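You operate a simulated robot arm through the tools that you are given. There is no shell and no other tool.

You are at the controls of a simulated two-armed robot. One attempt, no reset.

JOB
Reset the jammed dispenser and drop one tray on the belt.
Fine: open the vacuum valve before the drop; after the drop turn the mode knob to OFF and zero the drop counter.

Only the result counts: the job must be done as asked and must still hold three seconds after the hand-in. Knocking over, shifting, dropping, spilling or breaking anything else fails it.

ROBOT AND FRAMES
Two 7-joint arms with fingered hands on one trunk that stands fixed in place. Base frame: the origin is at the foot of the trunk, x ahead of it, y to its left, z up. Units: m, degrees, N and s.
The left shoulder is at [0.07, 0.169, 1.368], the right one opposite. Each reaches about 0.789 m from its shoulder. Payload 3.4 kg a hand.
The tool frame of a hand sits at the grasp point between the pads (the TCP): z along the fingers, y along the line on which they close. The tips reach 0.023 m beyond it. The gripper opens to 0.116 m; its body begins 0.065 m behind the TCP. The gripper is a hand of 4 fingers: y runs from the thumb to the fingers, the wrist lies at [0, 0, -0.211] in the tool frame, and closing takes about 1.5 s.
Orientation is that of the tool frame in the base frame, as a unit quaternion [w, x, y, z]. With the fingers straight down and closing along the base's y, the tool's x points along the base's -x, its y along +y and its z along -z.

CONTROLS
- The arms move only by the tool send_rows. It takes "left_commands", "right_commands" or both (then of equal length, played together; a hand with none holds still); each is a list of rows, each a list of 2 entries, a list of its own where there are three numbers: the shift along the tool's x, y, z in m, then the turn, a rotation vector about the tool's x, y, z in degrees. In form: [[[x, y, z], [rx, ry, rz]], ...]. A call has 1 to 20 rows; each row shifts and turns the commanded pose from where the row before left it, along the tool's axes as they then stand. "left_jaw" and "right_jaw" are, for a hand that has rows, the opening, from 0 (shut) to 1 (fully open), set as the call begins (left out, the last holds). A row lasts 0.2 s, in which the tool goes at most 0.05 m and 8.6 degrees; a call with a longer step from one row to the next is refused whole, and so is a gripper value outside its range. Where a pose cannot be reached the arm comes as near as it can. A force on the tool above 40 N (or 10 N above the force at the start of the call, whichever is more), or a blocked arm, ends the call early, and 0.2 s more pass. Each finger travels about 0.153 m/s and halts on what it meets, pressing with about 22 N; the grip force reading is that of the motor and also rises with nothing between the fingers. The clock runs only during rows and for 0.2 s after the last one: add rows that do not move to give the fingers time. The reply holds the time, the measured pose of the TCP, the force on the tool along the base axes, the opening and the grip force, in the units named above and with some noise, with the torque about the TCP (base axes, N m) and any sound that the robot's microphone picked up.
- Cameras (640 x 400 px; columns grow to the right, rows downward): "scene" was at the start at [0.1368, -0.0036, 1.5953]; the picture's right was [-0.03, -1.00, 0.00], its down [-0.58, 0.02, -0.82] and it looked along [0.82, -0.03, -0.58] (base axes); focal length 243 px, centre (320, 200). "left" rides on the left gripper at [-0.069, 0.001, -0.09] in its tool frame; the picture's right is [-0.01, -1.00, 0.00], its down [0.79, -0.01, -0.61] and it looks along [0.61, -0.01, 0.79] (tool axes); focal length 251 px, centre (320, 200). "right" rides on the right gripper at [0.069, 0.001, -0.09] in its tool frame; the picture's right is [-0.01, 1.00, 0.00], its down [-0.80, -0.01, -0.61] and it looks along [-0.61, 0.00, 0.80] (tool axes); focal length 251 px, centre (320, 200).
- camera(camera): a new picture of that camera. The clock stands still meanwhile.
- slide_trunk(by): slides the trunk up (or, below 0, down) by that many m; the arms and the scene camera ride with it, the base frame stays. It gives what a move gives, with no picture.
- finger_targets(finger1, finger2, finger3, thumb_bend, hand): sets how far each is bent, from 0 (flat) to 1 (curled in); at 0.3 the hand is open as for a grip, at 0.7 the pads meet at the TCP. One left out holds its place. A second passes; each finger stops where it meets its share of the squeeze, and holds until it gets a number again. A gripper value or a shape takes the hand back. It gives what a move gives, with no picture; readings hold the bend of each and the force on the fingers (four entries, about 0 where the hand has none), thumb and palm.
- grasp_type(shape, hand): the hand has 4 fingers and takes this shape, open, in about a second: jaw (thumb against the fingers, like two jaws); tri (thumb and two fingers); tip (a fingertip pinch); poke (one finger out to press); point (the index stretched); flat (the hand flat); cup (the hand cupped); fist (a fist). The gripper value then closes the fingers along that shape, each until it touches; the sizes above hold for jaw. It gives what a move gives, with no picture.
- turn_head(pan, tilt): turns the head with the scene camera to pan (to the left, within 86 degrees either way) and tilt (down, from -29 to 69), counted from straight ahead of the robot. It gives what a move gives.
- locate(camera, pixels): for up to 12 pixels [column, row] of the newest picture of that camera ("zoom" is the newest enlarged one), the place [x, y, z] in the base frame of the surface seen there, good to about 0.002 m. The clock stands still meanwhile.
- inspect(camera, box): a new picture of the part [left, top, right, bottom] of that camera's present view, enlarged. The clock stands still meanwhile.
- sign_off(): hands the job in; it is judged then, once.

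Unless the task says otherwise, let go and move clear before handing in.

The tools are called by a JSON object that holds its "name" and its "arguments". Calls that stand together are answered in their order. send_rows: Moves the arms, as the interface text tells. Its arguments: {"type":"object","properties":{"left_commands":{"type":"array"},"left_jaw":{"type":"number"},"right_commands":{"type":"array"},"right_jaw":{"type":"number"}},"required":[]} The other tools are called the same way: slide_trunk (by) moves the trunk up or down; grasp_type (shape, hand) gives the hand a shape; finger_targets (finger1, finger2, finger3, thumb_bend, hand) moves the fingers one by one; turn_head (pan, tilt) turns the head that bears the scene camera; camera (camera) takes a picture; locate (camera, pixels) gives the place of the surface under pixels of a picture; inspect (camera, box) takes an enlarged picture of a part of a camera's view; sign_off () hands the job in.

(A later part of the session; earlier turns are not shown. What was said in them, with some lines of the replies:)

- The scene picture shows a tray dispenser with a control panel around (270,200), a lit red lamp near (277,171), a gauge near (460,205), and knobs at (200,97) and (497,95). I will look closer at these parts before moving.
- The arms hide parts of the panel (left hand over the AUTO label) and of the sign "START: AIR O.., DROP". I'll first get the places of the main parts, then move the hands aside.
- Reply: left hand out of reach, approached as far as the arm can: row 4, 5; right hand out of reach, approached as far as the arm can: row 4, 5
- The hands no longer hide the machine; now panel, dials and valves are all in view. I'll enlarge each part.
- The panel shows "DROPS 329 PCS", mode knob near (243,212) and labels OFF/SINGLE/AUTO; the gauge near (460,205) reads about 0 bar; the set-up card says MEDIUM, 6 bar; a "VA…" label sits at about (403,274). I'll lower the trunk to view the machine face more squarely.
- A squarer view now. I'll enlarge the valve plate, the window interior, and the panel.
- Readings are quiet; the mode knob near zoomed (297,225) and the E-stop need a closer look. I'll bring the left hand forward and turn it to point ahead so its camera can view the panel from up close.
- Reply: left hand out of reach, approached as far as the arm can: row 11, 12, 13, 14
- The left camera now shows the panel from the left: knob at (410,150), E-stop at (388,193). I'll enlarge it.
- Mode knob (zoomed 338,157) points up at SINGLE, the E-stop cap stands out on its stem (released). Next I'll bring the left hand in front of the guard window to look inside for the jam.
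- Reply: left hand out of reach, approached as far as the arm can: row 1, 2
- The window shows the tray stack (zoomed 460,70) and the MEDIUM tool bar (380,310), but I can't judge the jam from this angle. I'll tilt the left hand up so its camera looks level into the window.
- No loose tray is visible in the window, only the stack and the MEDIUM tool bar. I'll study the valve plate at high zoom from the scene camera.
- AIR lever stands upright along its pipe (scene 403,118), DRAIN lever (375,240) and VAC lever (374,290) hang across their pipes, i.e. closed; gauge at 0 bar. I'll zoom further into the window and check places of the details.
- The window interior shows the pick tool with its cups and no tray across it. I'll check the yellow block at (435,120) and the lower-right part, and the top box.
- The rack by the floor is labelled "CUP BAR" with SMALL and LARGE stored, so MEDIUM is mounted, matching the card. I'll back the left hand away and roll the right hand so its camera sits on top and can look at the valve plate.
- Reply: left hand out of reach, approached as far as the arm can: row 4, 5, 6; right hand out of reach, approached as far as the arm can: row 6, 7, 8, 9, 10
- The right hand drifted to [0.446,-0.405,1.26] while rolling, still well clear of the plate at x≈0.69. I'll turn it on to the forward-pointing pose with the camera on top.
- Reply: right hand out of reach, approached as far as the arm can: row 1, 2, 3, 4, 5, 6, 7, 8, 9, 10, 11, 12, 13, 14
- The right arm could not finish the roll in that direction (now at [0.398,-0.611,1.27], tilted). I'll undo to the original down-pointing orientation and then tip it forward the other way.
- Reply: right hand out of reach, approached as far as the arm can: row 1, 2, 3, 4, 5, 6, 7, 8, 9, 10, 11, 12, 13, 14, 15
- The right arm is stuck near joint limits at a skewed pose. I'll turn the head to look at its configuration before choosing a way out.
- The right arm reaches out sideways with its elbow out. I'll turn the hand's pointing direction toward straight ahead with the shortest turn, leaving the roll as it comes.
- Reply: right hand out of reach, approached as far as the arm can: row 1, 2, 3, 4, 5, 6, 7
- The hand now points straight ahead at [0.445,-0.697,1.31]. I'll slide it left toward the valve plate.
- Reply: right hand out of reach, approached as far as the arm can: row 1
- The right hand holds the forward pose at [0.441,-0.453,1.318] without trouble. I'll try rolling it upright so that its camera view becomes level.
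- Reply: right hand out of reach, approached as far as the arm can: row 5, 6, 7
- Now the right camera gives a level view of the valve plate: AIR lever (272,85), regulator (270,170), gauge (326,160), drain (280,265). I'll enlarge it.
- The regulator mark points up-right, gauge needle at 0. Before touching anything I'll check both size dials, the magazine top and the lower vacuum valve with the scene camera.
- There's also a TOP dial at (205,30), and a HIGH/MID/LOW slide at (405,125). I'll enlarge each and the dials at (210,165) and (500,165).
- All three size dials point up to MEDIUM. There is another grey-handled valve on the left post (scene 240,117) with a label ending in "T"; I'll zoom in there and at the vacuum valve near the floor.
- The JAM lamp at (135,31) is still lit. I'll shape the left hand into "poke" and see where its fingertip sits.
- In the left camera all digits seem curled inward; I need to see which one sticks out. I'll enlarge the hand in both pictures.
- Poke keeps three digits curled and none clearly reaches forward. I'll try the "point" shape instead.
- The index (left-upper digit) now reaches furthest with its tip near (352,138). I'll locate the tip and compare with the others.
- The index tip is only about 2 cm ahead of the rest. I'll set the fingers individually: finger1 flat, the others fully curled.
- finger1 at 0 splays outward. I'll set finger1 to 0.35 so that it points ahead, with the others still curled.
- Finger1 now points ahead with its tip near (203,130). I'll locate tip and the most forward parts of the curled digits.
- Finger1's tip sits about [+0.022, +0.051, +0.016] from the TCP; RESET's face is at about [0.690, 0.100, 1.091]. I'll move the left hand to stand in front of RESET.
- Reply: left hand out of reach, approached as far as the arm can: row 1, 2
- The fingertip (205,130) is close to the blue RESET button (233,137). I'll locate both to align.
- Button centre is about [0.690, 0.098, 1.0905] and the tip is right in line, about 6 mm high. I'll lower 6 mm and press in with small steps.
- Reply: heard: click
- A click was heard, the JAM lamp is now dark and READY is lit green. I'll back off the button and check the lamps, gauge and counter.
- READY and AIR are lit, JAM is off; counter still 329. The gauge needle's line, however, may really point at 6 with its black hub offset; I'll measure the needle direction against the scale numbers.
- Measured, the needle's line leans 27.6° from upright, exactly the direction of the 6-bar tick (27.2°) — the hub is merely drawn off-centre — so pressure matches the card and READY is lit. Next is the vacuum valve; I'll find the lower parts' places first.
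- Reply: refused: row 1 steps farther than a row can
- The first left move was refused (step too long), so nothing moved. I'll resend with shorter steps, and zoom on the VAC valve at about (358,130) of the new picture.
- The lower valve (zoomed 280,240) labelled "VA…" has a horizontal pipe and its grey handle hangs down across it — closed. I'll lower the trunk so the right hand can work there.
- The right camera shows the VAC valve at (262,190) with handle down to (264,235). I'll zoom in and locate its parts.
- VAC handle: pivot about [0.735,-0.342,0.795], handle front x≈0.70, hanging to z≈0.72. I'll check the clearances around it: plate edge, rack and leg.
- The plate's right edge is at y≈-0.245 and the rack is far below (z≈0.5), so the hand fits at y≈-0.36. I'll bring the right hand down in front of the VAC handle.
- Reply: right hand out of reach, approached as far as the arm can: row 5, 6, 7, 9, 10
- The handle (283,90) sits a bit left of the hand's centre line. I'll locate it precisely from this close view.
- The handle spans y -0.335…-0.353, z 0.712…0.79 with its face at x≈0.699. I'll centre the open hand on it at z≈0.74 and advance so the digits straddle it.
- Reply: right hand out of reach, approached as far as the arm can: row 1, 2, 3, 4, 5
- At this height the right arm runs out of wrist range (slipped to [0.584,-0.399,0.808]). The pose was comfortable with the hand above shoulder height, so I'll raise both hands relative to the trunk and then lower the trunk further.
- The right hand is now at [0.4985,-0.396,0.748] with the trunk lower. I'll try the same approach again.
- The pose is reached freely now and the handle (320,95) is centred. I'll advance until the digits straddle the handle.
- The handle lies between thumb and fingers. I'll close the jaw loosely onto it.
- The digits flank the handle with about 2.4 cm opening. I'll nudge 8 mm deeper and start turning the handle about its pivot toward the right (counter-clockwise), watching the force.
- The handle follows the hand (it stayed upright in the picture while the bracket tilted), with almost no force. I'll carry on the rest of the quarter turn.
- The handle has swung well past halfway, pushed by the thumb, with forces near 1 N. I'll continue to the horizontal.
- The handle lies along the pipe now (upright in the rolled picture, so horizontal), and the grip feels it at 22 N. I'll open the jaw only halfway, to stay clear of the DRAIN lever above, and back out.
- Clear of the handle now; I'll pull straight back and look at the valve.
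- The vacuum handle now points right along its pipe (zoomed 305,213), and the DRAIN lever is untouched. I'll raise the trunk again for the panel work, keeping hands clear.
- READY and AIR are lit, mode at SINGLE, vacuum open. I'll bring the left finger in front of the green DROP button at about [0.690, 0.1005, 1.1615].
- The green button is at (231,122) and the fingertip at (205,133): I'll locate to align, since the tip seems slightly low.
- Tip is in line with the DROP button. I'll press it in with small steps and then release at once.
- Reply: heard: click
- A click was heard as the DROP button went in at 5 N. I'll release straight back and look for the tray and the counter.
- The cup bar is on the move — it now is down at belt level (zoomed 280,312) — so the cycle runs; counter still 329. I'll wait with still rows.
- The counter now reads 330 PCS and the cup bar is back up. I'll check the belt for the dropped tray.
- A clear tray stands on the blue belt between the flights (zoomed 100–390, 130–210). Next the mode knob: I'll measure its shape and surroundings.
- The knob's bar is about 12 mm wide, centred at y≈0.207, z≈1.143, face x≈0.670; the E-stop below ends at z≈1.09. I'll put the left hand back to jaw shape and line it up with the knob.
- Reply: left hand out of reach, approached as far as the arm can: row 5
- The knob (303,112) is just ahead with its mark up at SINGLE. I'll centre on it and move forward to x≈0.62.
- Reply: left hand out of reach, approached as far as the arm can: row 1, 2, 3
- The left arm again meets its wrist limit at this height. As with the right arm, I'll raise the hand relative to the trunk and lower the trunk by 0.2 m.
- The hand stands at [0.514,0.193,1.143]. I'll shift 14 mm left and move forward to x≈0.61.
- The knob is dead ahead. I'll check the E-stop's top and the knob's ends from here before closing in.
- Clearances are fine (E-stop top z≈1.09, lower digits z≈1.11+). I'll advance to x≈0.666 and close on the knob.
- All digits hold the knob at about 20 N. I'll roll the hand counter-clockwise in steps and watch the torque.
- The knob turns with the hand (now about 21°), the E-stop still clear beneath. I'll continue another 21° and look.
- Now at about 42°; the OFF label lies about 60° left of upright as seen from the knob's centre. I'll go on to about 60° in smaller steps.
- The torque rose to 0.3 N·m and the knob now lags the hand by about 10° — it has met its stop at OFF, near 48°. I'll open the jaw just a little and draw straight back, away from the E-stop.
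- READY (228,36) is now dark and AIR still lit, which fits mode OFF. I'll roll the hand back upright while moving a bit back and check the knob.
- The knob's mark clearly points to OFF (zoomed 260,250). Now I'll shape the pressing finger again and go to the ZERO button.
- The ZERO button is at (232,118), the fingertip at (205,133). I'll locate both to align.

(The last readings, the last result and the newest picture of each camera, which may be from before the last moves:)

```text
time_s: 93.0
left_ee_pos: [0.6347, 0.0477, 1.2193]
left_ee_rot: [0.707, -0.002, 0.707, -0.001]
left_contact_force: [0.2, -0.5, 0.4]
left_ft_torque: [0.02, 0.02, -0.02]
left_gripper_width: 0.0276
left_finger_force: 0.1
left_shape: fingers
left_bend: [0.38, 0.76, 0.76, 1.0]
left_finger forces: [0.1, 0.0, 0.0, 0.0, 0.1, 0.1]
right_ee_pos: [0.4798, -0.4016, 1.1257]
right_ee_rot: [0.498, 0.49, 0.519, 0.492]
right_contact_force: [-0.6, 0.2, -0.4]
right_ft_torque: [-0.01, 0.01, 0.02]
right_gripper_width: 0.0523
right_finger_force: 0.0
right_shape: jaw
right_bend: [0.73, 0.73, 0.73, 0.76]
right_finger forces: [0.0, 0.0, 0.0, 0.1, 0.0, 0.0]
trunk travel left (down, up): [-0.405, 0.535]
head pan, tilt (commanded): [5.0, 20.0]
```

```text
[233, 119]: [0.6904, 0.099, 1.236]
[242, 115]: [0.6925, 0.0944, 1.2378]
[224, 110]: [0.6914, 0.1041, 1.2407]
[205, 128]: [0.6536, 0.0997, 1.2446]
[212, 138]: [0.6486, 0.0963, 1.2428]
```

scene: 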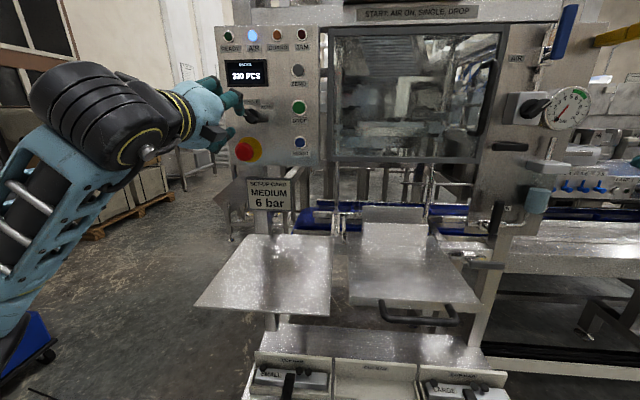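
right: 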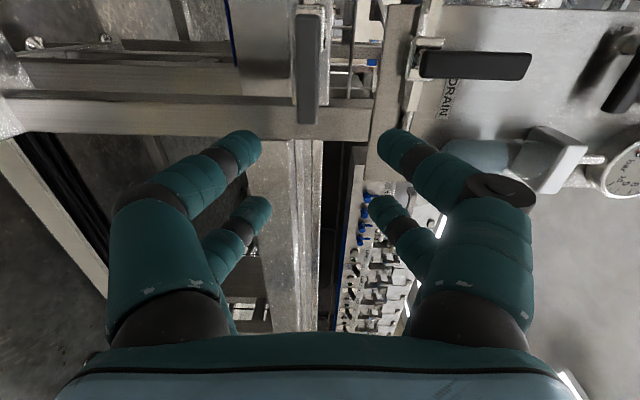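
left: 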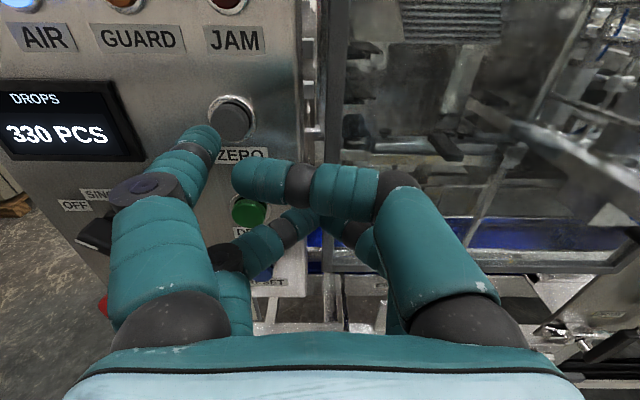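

Tip and button are in line. I'll press ZERO in small steps.

{"name": "send_rows", "arguments": {"left_commands": [[[-0.001, 0, 0.015], [0, 0, 0]], [[0, 0, 0.01], [0, 0, 0]], [[0, 0, 0.006], [0, 0, 0]], [[0, 0, 0.004], [0, 0, 0]], [[0, 0, 0.003], [0, 0, 0]]]}}

{"name": "camera", "arguments": {"camera": "left"}}

{"name": "inspect", "arguments": {"camera": "scene", "box": [205, 15, 335, 175]}}

```text
time_s: 94.2
left_ee_pos: [0.6708, 0.0472, 1.2223]
left_ee_rot: [0.708, 0.0, 0.706, -0.002]
left_contact_force: [-6.6, -1.6, -2.1]
left_ft_torque: [-0.07, -0.05, 0.33]
left_gripper_width: 0.0277
left_finger_force: 2.8
left_shape: fingers
left_bend: [0.38, 0.76, 0.76, 1.0]
left_finger forces: [6.4, 0.0, 0.0, 0.0, 0.1, 0.0]
right_ee_pos: [0.4786, -0.4017, 1.1257]
right_ee_rot: [0.498, 0.491, 0.518, 0.494]
right_contact_force: [-0.1, 0.4, 0.0]
right_ft_torque: [0.04, 0.01, -0.01]
right_gripper_width: 0.0523
right_finger_force: 0.0
right_shape: jaw
right_bend: [0.73, 0.73, 0.73, 0.76]
right_finger forces: [0.0, 0.0, 0.0, 0.0, 0.1, 0.0]
trunk travel left (down, up): [-0.405, 0.535]
head pan, tilt (commanded): [5.0, 20.0]
heard: click
```

```text
taken
```

left: 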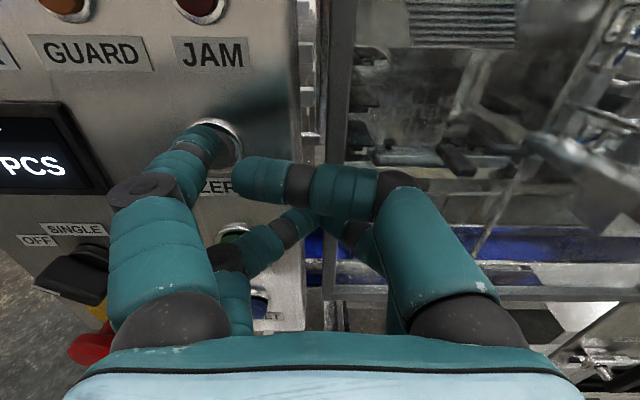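

```text
2.50 times, centred on (270, 95) of scene
```

zoom: 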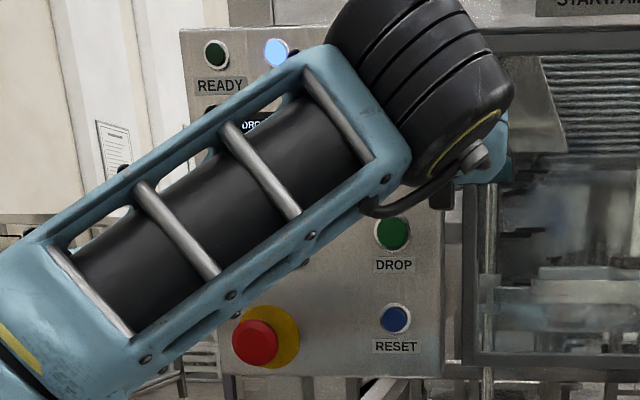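

A click was heard on ZERO. I'll back off and read the counter.

{"name": "send_rows", "arguments": {"left_commands": [[[0, 0, -0.02], [0, 0, 0]], [[0, 0, -0.03], [0, 0, 0]], [[0, 0, -0.04], [0, 0, 0]], [[0, 0, -0.04], [0, 0, 0]], [[0, 0, -0.02], [0, 0, 0]]]}}

{"name": "camera", "arguments": {"camera": "left"}}

{"name": "inspect", "arguments": {"camera": "left", "box": [40, 0, 320, 200]}}

```text
time_s: 95.4
left_ee_pos: [0.525, 0.0486, 1.2195]
left_ee_rot: [0.707, -0.002, 0.707, -0.002]
left_contact_force: [-0.2, 0.7, -0.6]
left_ft_torque: [-0.02, -0.01, 0.0]
left_gripper_width: 0.0278
left_finger_force: 0.0
left_shape: fingers
left_bend: [0.38, 0.76, 0.76, 1.0]
left_finger forces: [0.0, 0.1, 0.1, 0.0, 0.1, 0.0]
right_ee_pos: [0.4803, -0.4008, 1.1262]
right_ee_rot: [0.497, 0.491, 0.518, 0.494]
right_contact_force: [0.4, 0.4, 0.0]
right_ft_torque: [-0.01, 0.02, -0.04]
right_gripper_width: 0.0523
right_finger_force: 0.0
right_shape: jaw
right_bend: [0.73, 0.73, 0.73, 0.76]
right_finger forces: [0.0, 0.0, 0.0, 0.1, 0.1, 0.0]
trunk travel left (down, up): [-0.405, 0.535]
head pan, tilt (commanded): [5.0, 20.0]
```

```text
taken
```

left: 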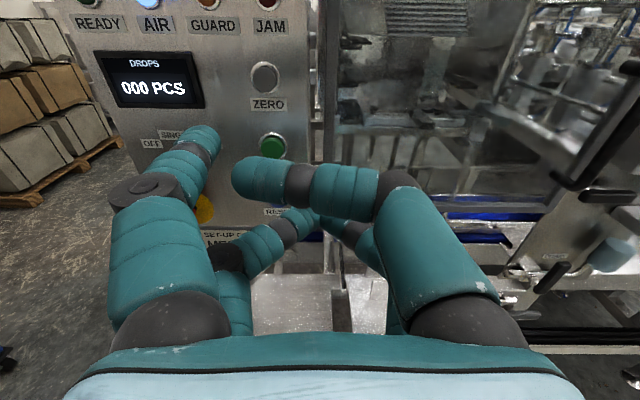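

```text
2.00 times, centred on (180, 100) of left
```

zoom: 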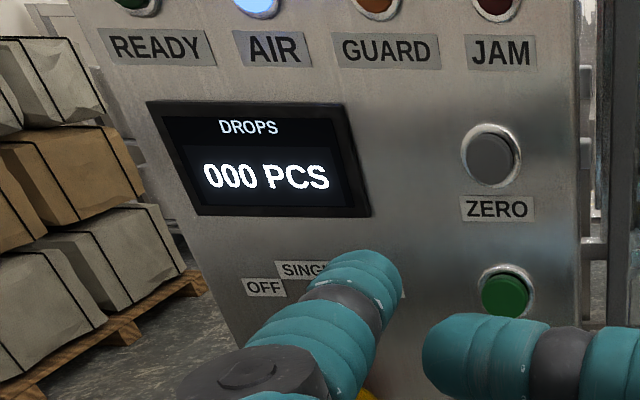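

The counter now reads 000 PCS. I'll move the left hand clear and check knob, tray, vacuum valve and lamps one last time.

{"name": "send_rows", "arguments": {"left_commands": [[[0, 0, -0.03], [0, 0, 0]], [[0, 0.04, 0], [0, 0, 0]], [[-0.02, 0.04, 0], [0, 0, 0]], [[-0.02, 0.04, 0], [0, 0, 0]], [[-0.02, 0.04, 0], [0, 0, 0]], [[-0.04, 0.02, 0], [0, 0, 0]]], "right_commands": [[[0, 0, -0.02], [0, 0, 0]], [[0, 0, 0], [0, 0, 0]], [[0, 0, 0], [0, 0, 0]], [[0, 0, 0], [0, 0, 0]], [[0, 0, 0], [0, 0, 0]], [[0, 0, 0], [0, 0, 0]]]}}

{"name": "turn_head", "arguments": {"pan": -5, "tilt": 20}}

{"name": "camera", "arguments": {"camera": "scene"}}

{"name": "inspect", "arguments": {"camera": "scene", "box": [150, 10, 300, 180]}}

{"name": "inspect", "arguments": {"camera": "scene", "box": [250, 130, 470, 280]}}

{"name": "inspect", "arguments": {"camera": "scene", "box": [400, 10, 560, 140]}}

```text
time_s: 96.8
left_ee_pos: [0.4921, 0.2306, 1.3236]
left_ee_rot: [0.707, -0.001, 0.707, -0.002]
left_contact_force: [-1.1, 0.6, 0.3]
left_ft_torque: [0.01, 0.0, -0.02]
left_gripper_width: 0.0278
left_finger_force: 0.1
left_shape: fingers
left_bend: [0.38, 0.76, 0.76, 1.0]
left_finger forces: [0.0, 0.1, 0.1, 0.0, 0.0, 0.0]
right_ee_pos: [0.4596, -0.4019, 1.126]
right_ee_rot: [0.497, 0.49, 0.519, 0.493]
right_contact_force: [0.2, -0.3, 0.1]
right_ft_torque: [-0.02, 0.02, 0.0]
right_gripper_width: 0.0522
right_finger_force: 0.0
right_shape: jaw
right_bend: [0.73, 0.73, 0.73, 0.76]
right_finger forces: [0.1, 0.0, 0.0, 0.0, 0.1, 0.0]
trunk travel left (down, up): [-0.405, 0.535]
head pan, tilt (commanded): [5.0, 20.0]
```

```text
time_s: 97.5
left_ee_pos: [0.4927, 0.2312, 1.3222]
left_ee_rot: [0.707, 0.0, 0.707, -0.002]
left_contact_force: [0.1, 0.1, 0.1]
left_ft_torque: [0.02, 0.02, 0.02]
left_gripper_width: 0.0276
left_finger_force: 0.2
left_shape: fingers
left_bend: [0.38, 0.76, 0.76, 1.0]
left_finger forces: [0.1, 0.0, 0.1, 0.1, 0.1, 0.0]
right_ee_pos: [0.4595, -0.401, 1.1269]
right_ee_rot: [0.497, 0.491, 0.519, 0.492]
right_contact_force: [-0.1, 0.5, 0.4]
right_ft_torque: [-0.01, -0.02, -0.02]
right_gripper_width: 0.0519
right_finger_force: 0.0
right_shape: jaw
right_bend: [0.73, 0.73, 0.73, 0.76]
right_finger forces: [0.0, 0.0, 0.0, 0.1, 0.1, 0.0]
trunk travel left (down, up): [-0.405, 0.535]
head pan, tilt (commanded): [-5.0, 20.0]
```

```text
taken
```

scene: 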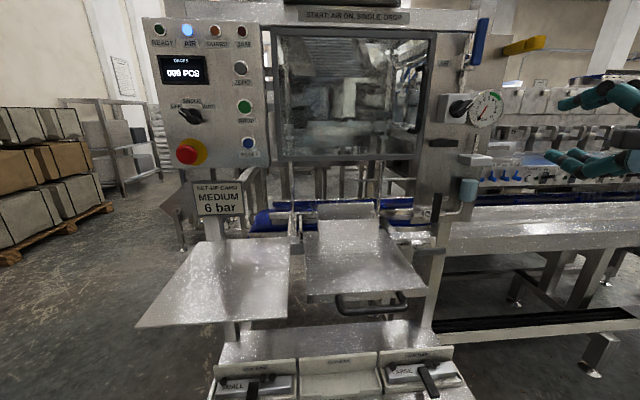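

```text
2.35 times, centred on (225, 95) of scene
```

zoom: 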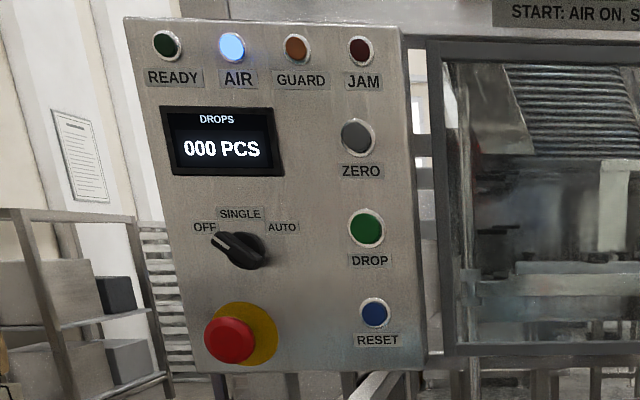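

```text
2.67 times, centred on (360, 205) of scene
```

zoom: 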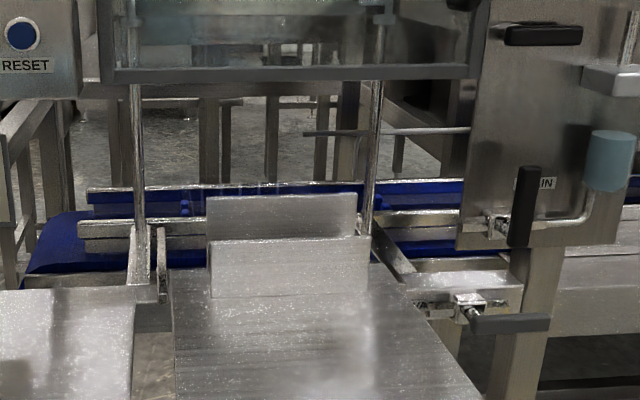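

```text
3.08 times, centred on (480, 75) of scene
```

zoom: 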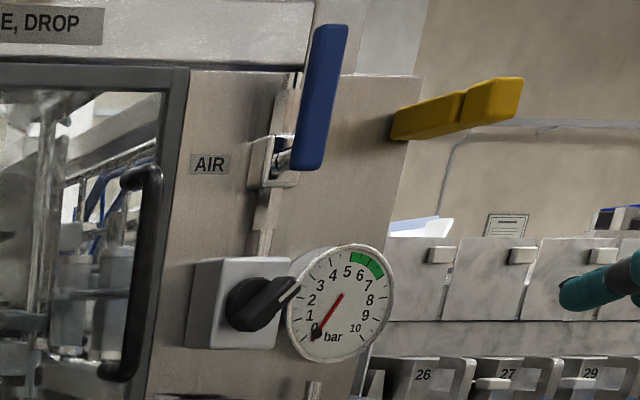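

Knob at OFF, counter 000, AIR lit, JAM off, vacuum handle horizontal (zoomed 510,322). I'll raise the trunk once more to confirm the tray is still on the belt.

{"name": "slide_trunk", "arguments": {"by": 0.3}}

{"name": "turn_head", "arguments": {"pan": -5, "tilt": 35}}

{"name": "camera", "arguments": {"camera": "scene"}}

{"name": "inspect", "arguments": {"camera": "scene", "box": [260, 120, 440, 250]}}

```text
time_s: 100.5
left_ee_pos: [0.4935, 0.2318, 1.6222]
left_ee_rot: [0.707, -0.002, 0.707, -0.001]
left_contact_force: [-0.1, -0.6, 0.9]
left_ft_torque: [-0.01, -0.01, -0.03]
left_gripper_width: 0.0278
left_finger_force: 0.1
left_shape: fingers
left_bend: [0.38, 0.76, 0.76, 1.0]
left_finger forces: [0.0, 0.1, 0.0, 0.0, 0.0, 0.1]
right_ee_pos: [0.4599, -0.4008, 1.4266]
right_ee_rot: [0.497, 0.491, 0.518, 0.493]
right_contact_force: [-0.6, -0.4, 0.7]
right_ft_torque: [0.0, 0.02, -0.01]
right_gripper_width: 0.0521
right_finger_force: 0.2
right_shape: jaw
right_bend: [0.73, 0.73, 0.73, 0.76]
right_finger forces: [0.0, 0.0, 0.0, 0.0, 0.0, 0.1]
trunk travel left (down, up): [-0.705, 0.235]
head pan, tilt (commanded): [-5.0, 20.0]
```

```text
time_s: 101.3
left_ee_pos: [0.4929, 0.2314, 1.6228]
left_ee_rot: [0.707, 0.0, 0.707, -0.002]
left_contact_force: [0.2, -0.5, 0.4]
left_ft_torque: [0.0, 0.02, 0.02]
left_gripper_width: 0.0277
left_finger_force: 0.0
left_shape: fingers
left_bend: [0.38, 0.76, 0.76, 1.0]
left_finger forces: [0.0, 0.0, 0.1, 0.1, 0.1, 0.0]
right_ee_pos: [0.4603, -0.402, 1.4269]
right_ee_rot: [0.498, 0.491, 0.518, 0.493]
right_contact_force: [0.1, 0.4, 0.6]
right_ft_torque: [0.0, -0.01, 0.04]
right_gripper_width: 0.0524
right_finger_force: 0.1
right_shape: jaw
right_bend: [0.73, 0.73, 0.73, 0.76]
right_finger forces: [0.0, 0.0, 0.0, 0.0, 0.1, 0.1]
trunk travel left (down, up): [-0.705, 0.235]
head pan, tilt (commanded): [-5.0, 35.0]
```

```text
taken
```

scene: 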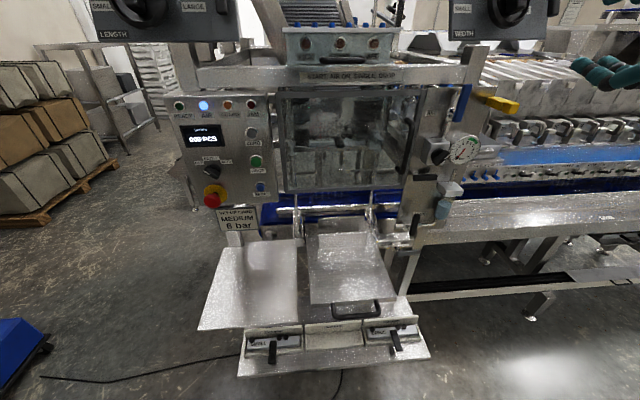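

```text
3.08 times, centred on (350, 185) of scene
```

zoom: 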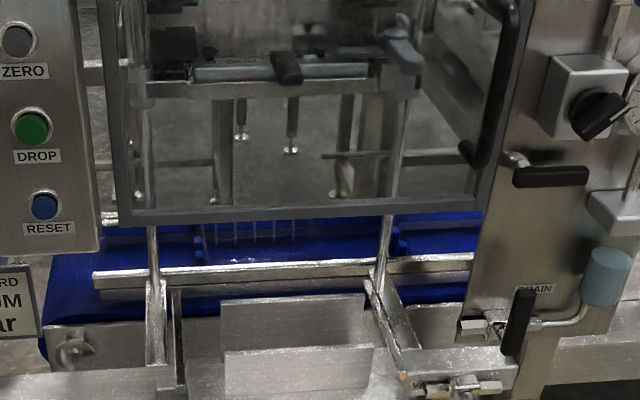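

The clear tray rests on the blue belt between the flights (zoomed 200–390, 225–265). The counter reads 000, the mode knob is at OFF, the vacuum valve is open and the JAM lamp is off, with both hands clear, so I'll hand in.

{"name": "sign_off", "arguments": {}}

```text
The job is handed in.
```

The dispenser is reset and one tray is on the belt. I handed the job in with both hands clear of the machine.

- **Jam:** I pressed RESET. The JAM lamp went out and READY came on.
- **Vacuum valve:** I opened it before the drop, and its handle now lies along the pipe.
- **Drop:** With the mode at SINGLE, one press of DROP took the counter from 329 to 330. A clear tray is lying between the belt flights.
- **Mode knob:** I turned it to OFF after the drop until it met its stop, and READY went out.
- **Counter:** I pressed ZERO, and the display reads 000 PCS.

The air was already on. The gauge needle is drawn off-centre and looks like 0 at first glance, but its angle matches the 6 bar mark on the set-up card, so I left the pressure alone.
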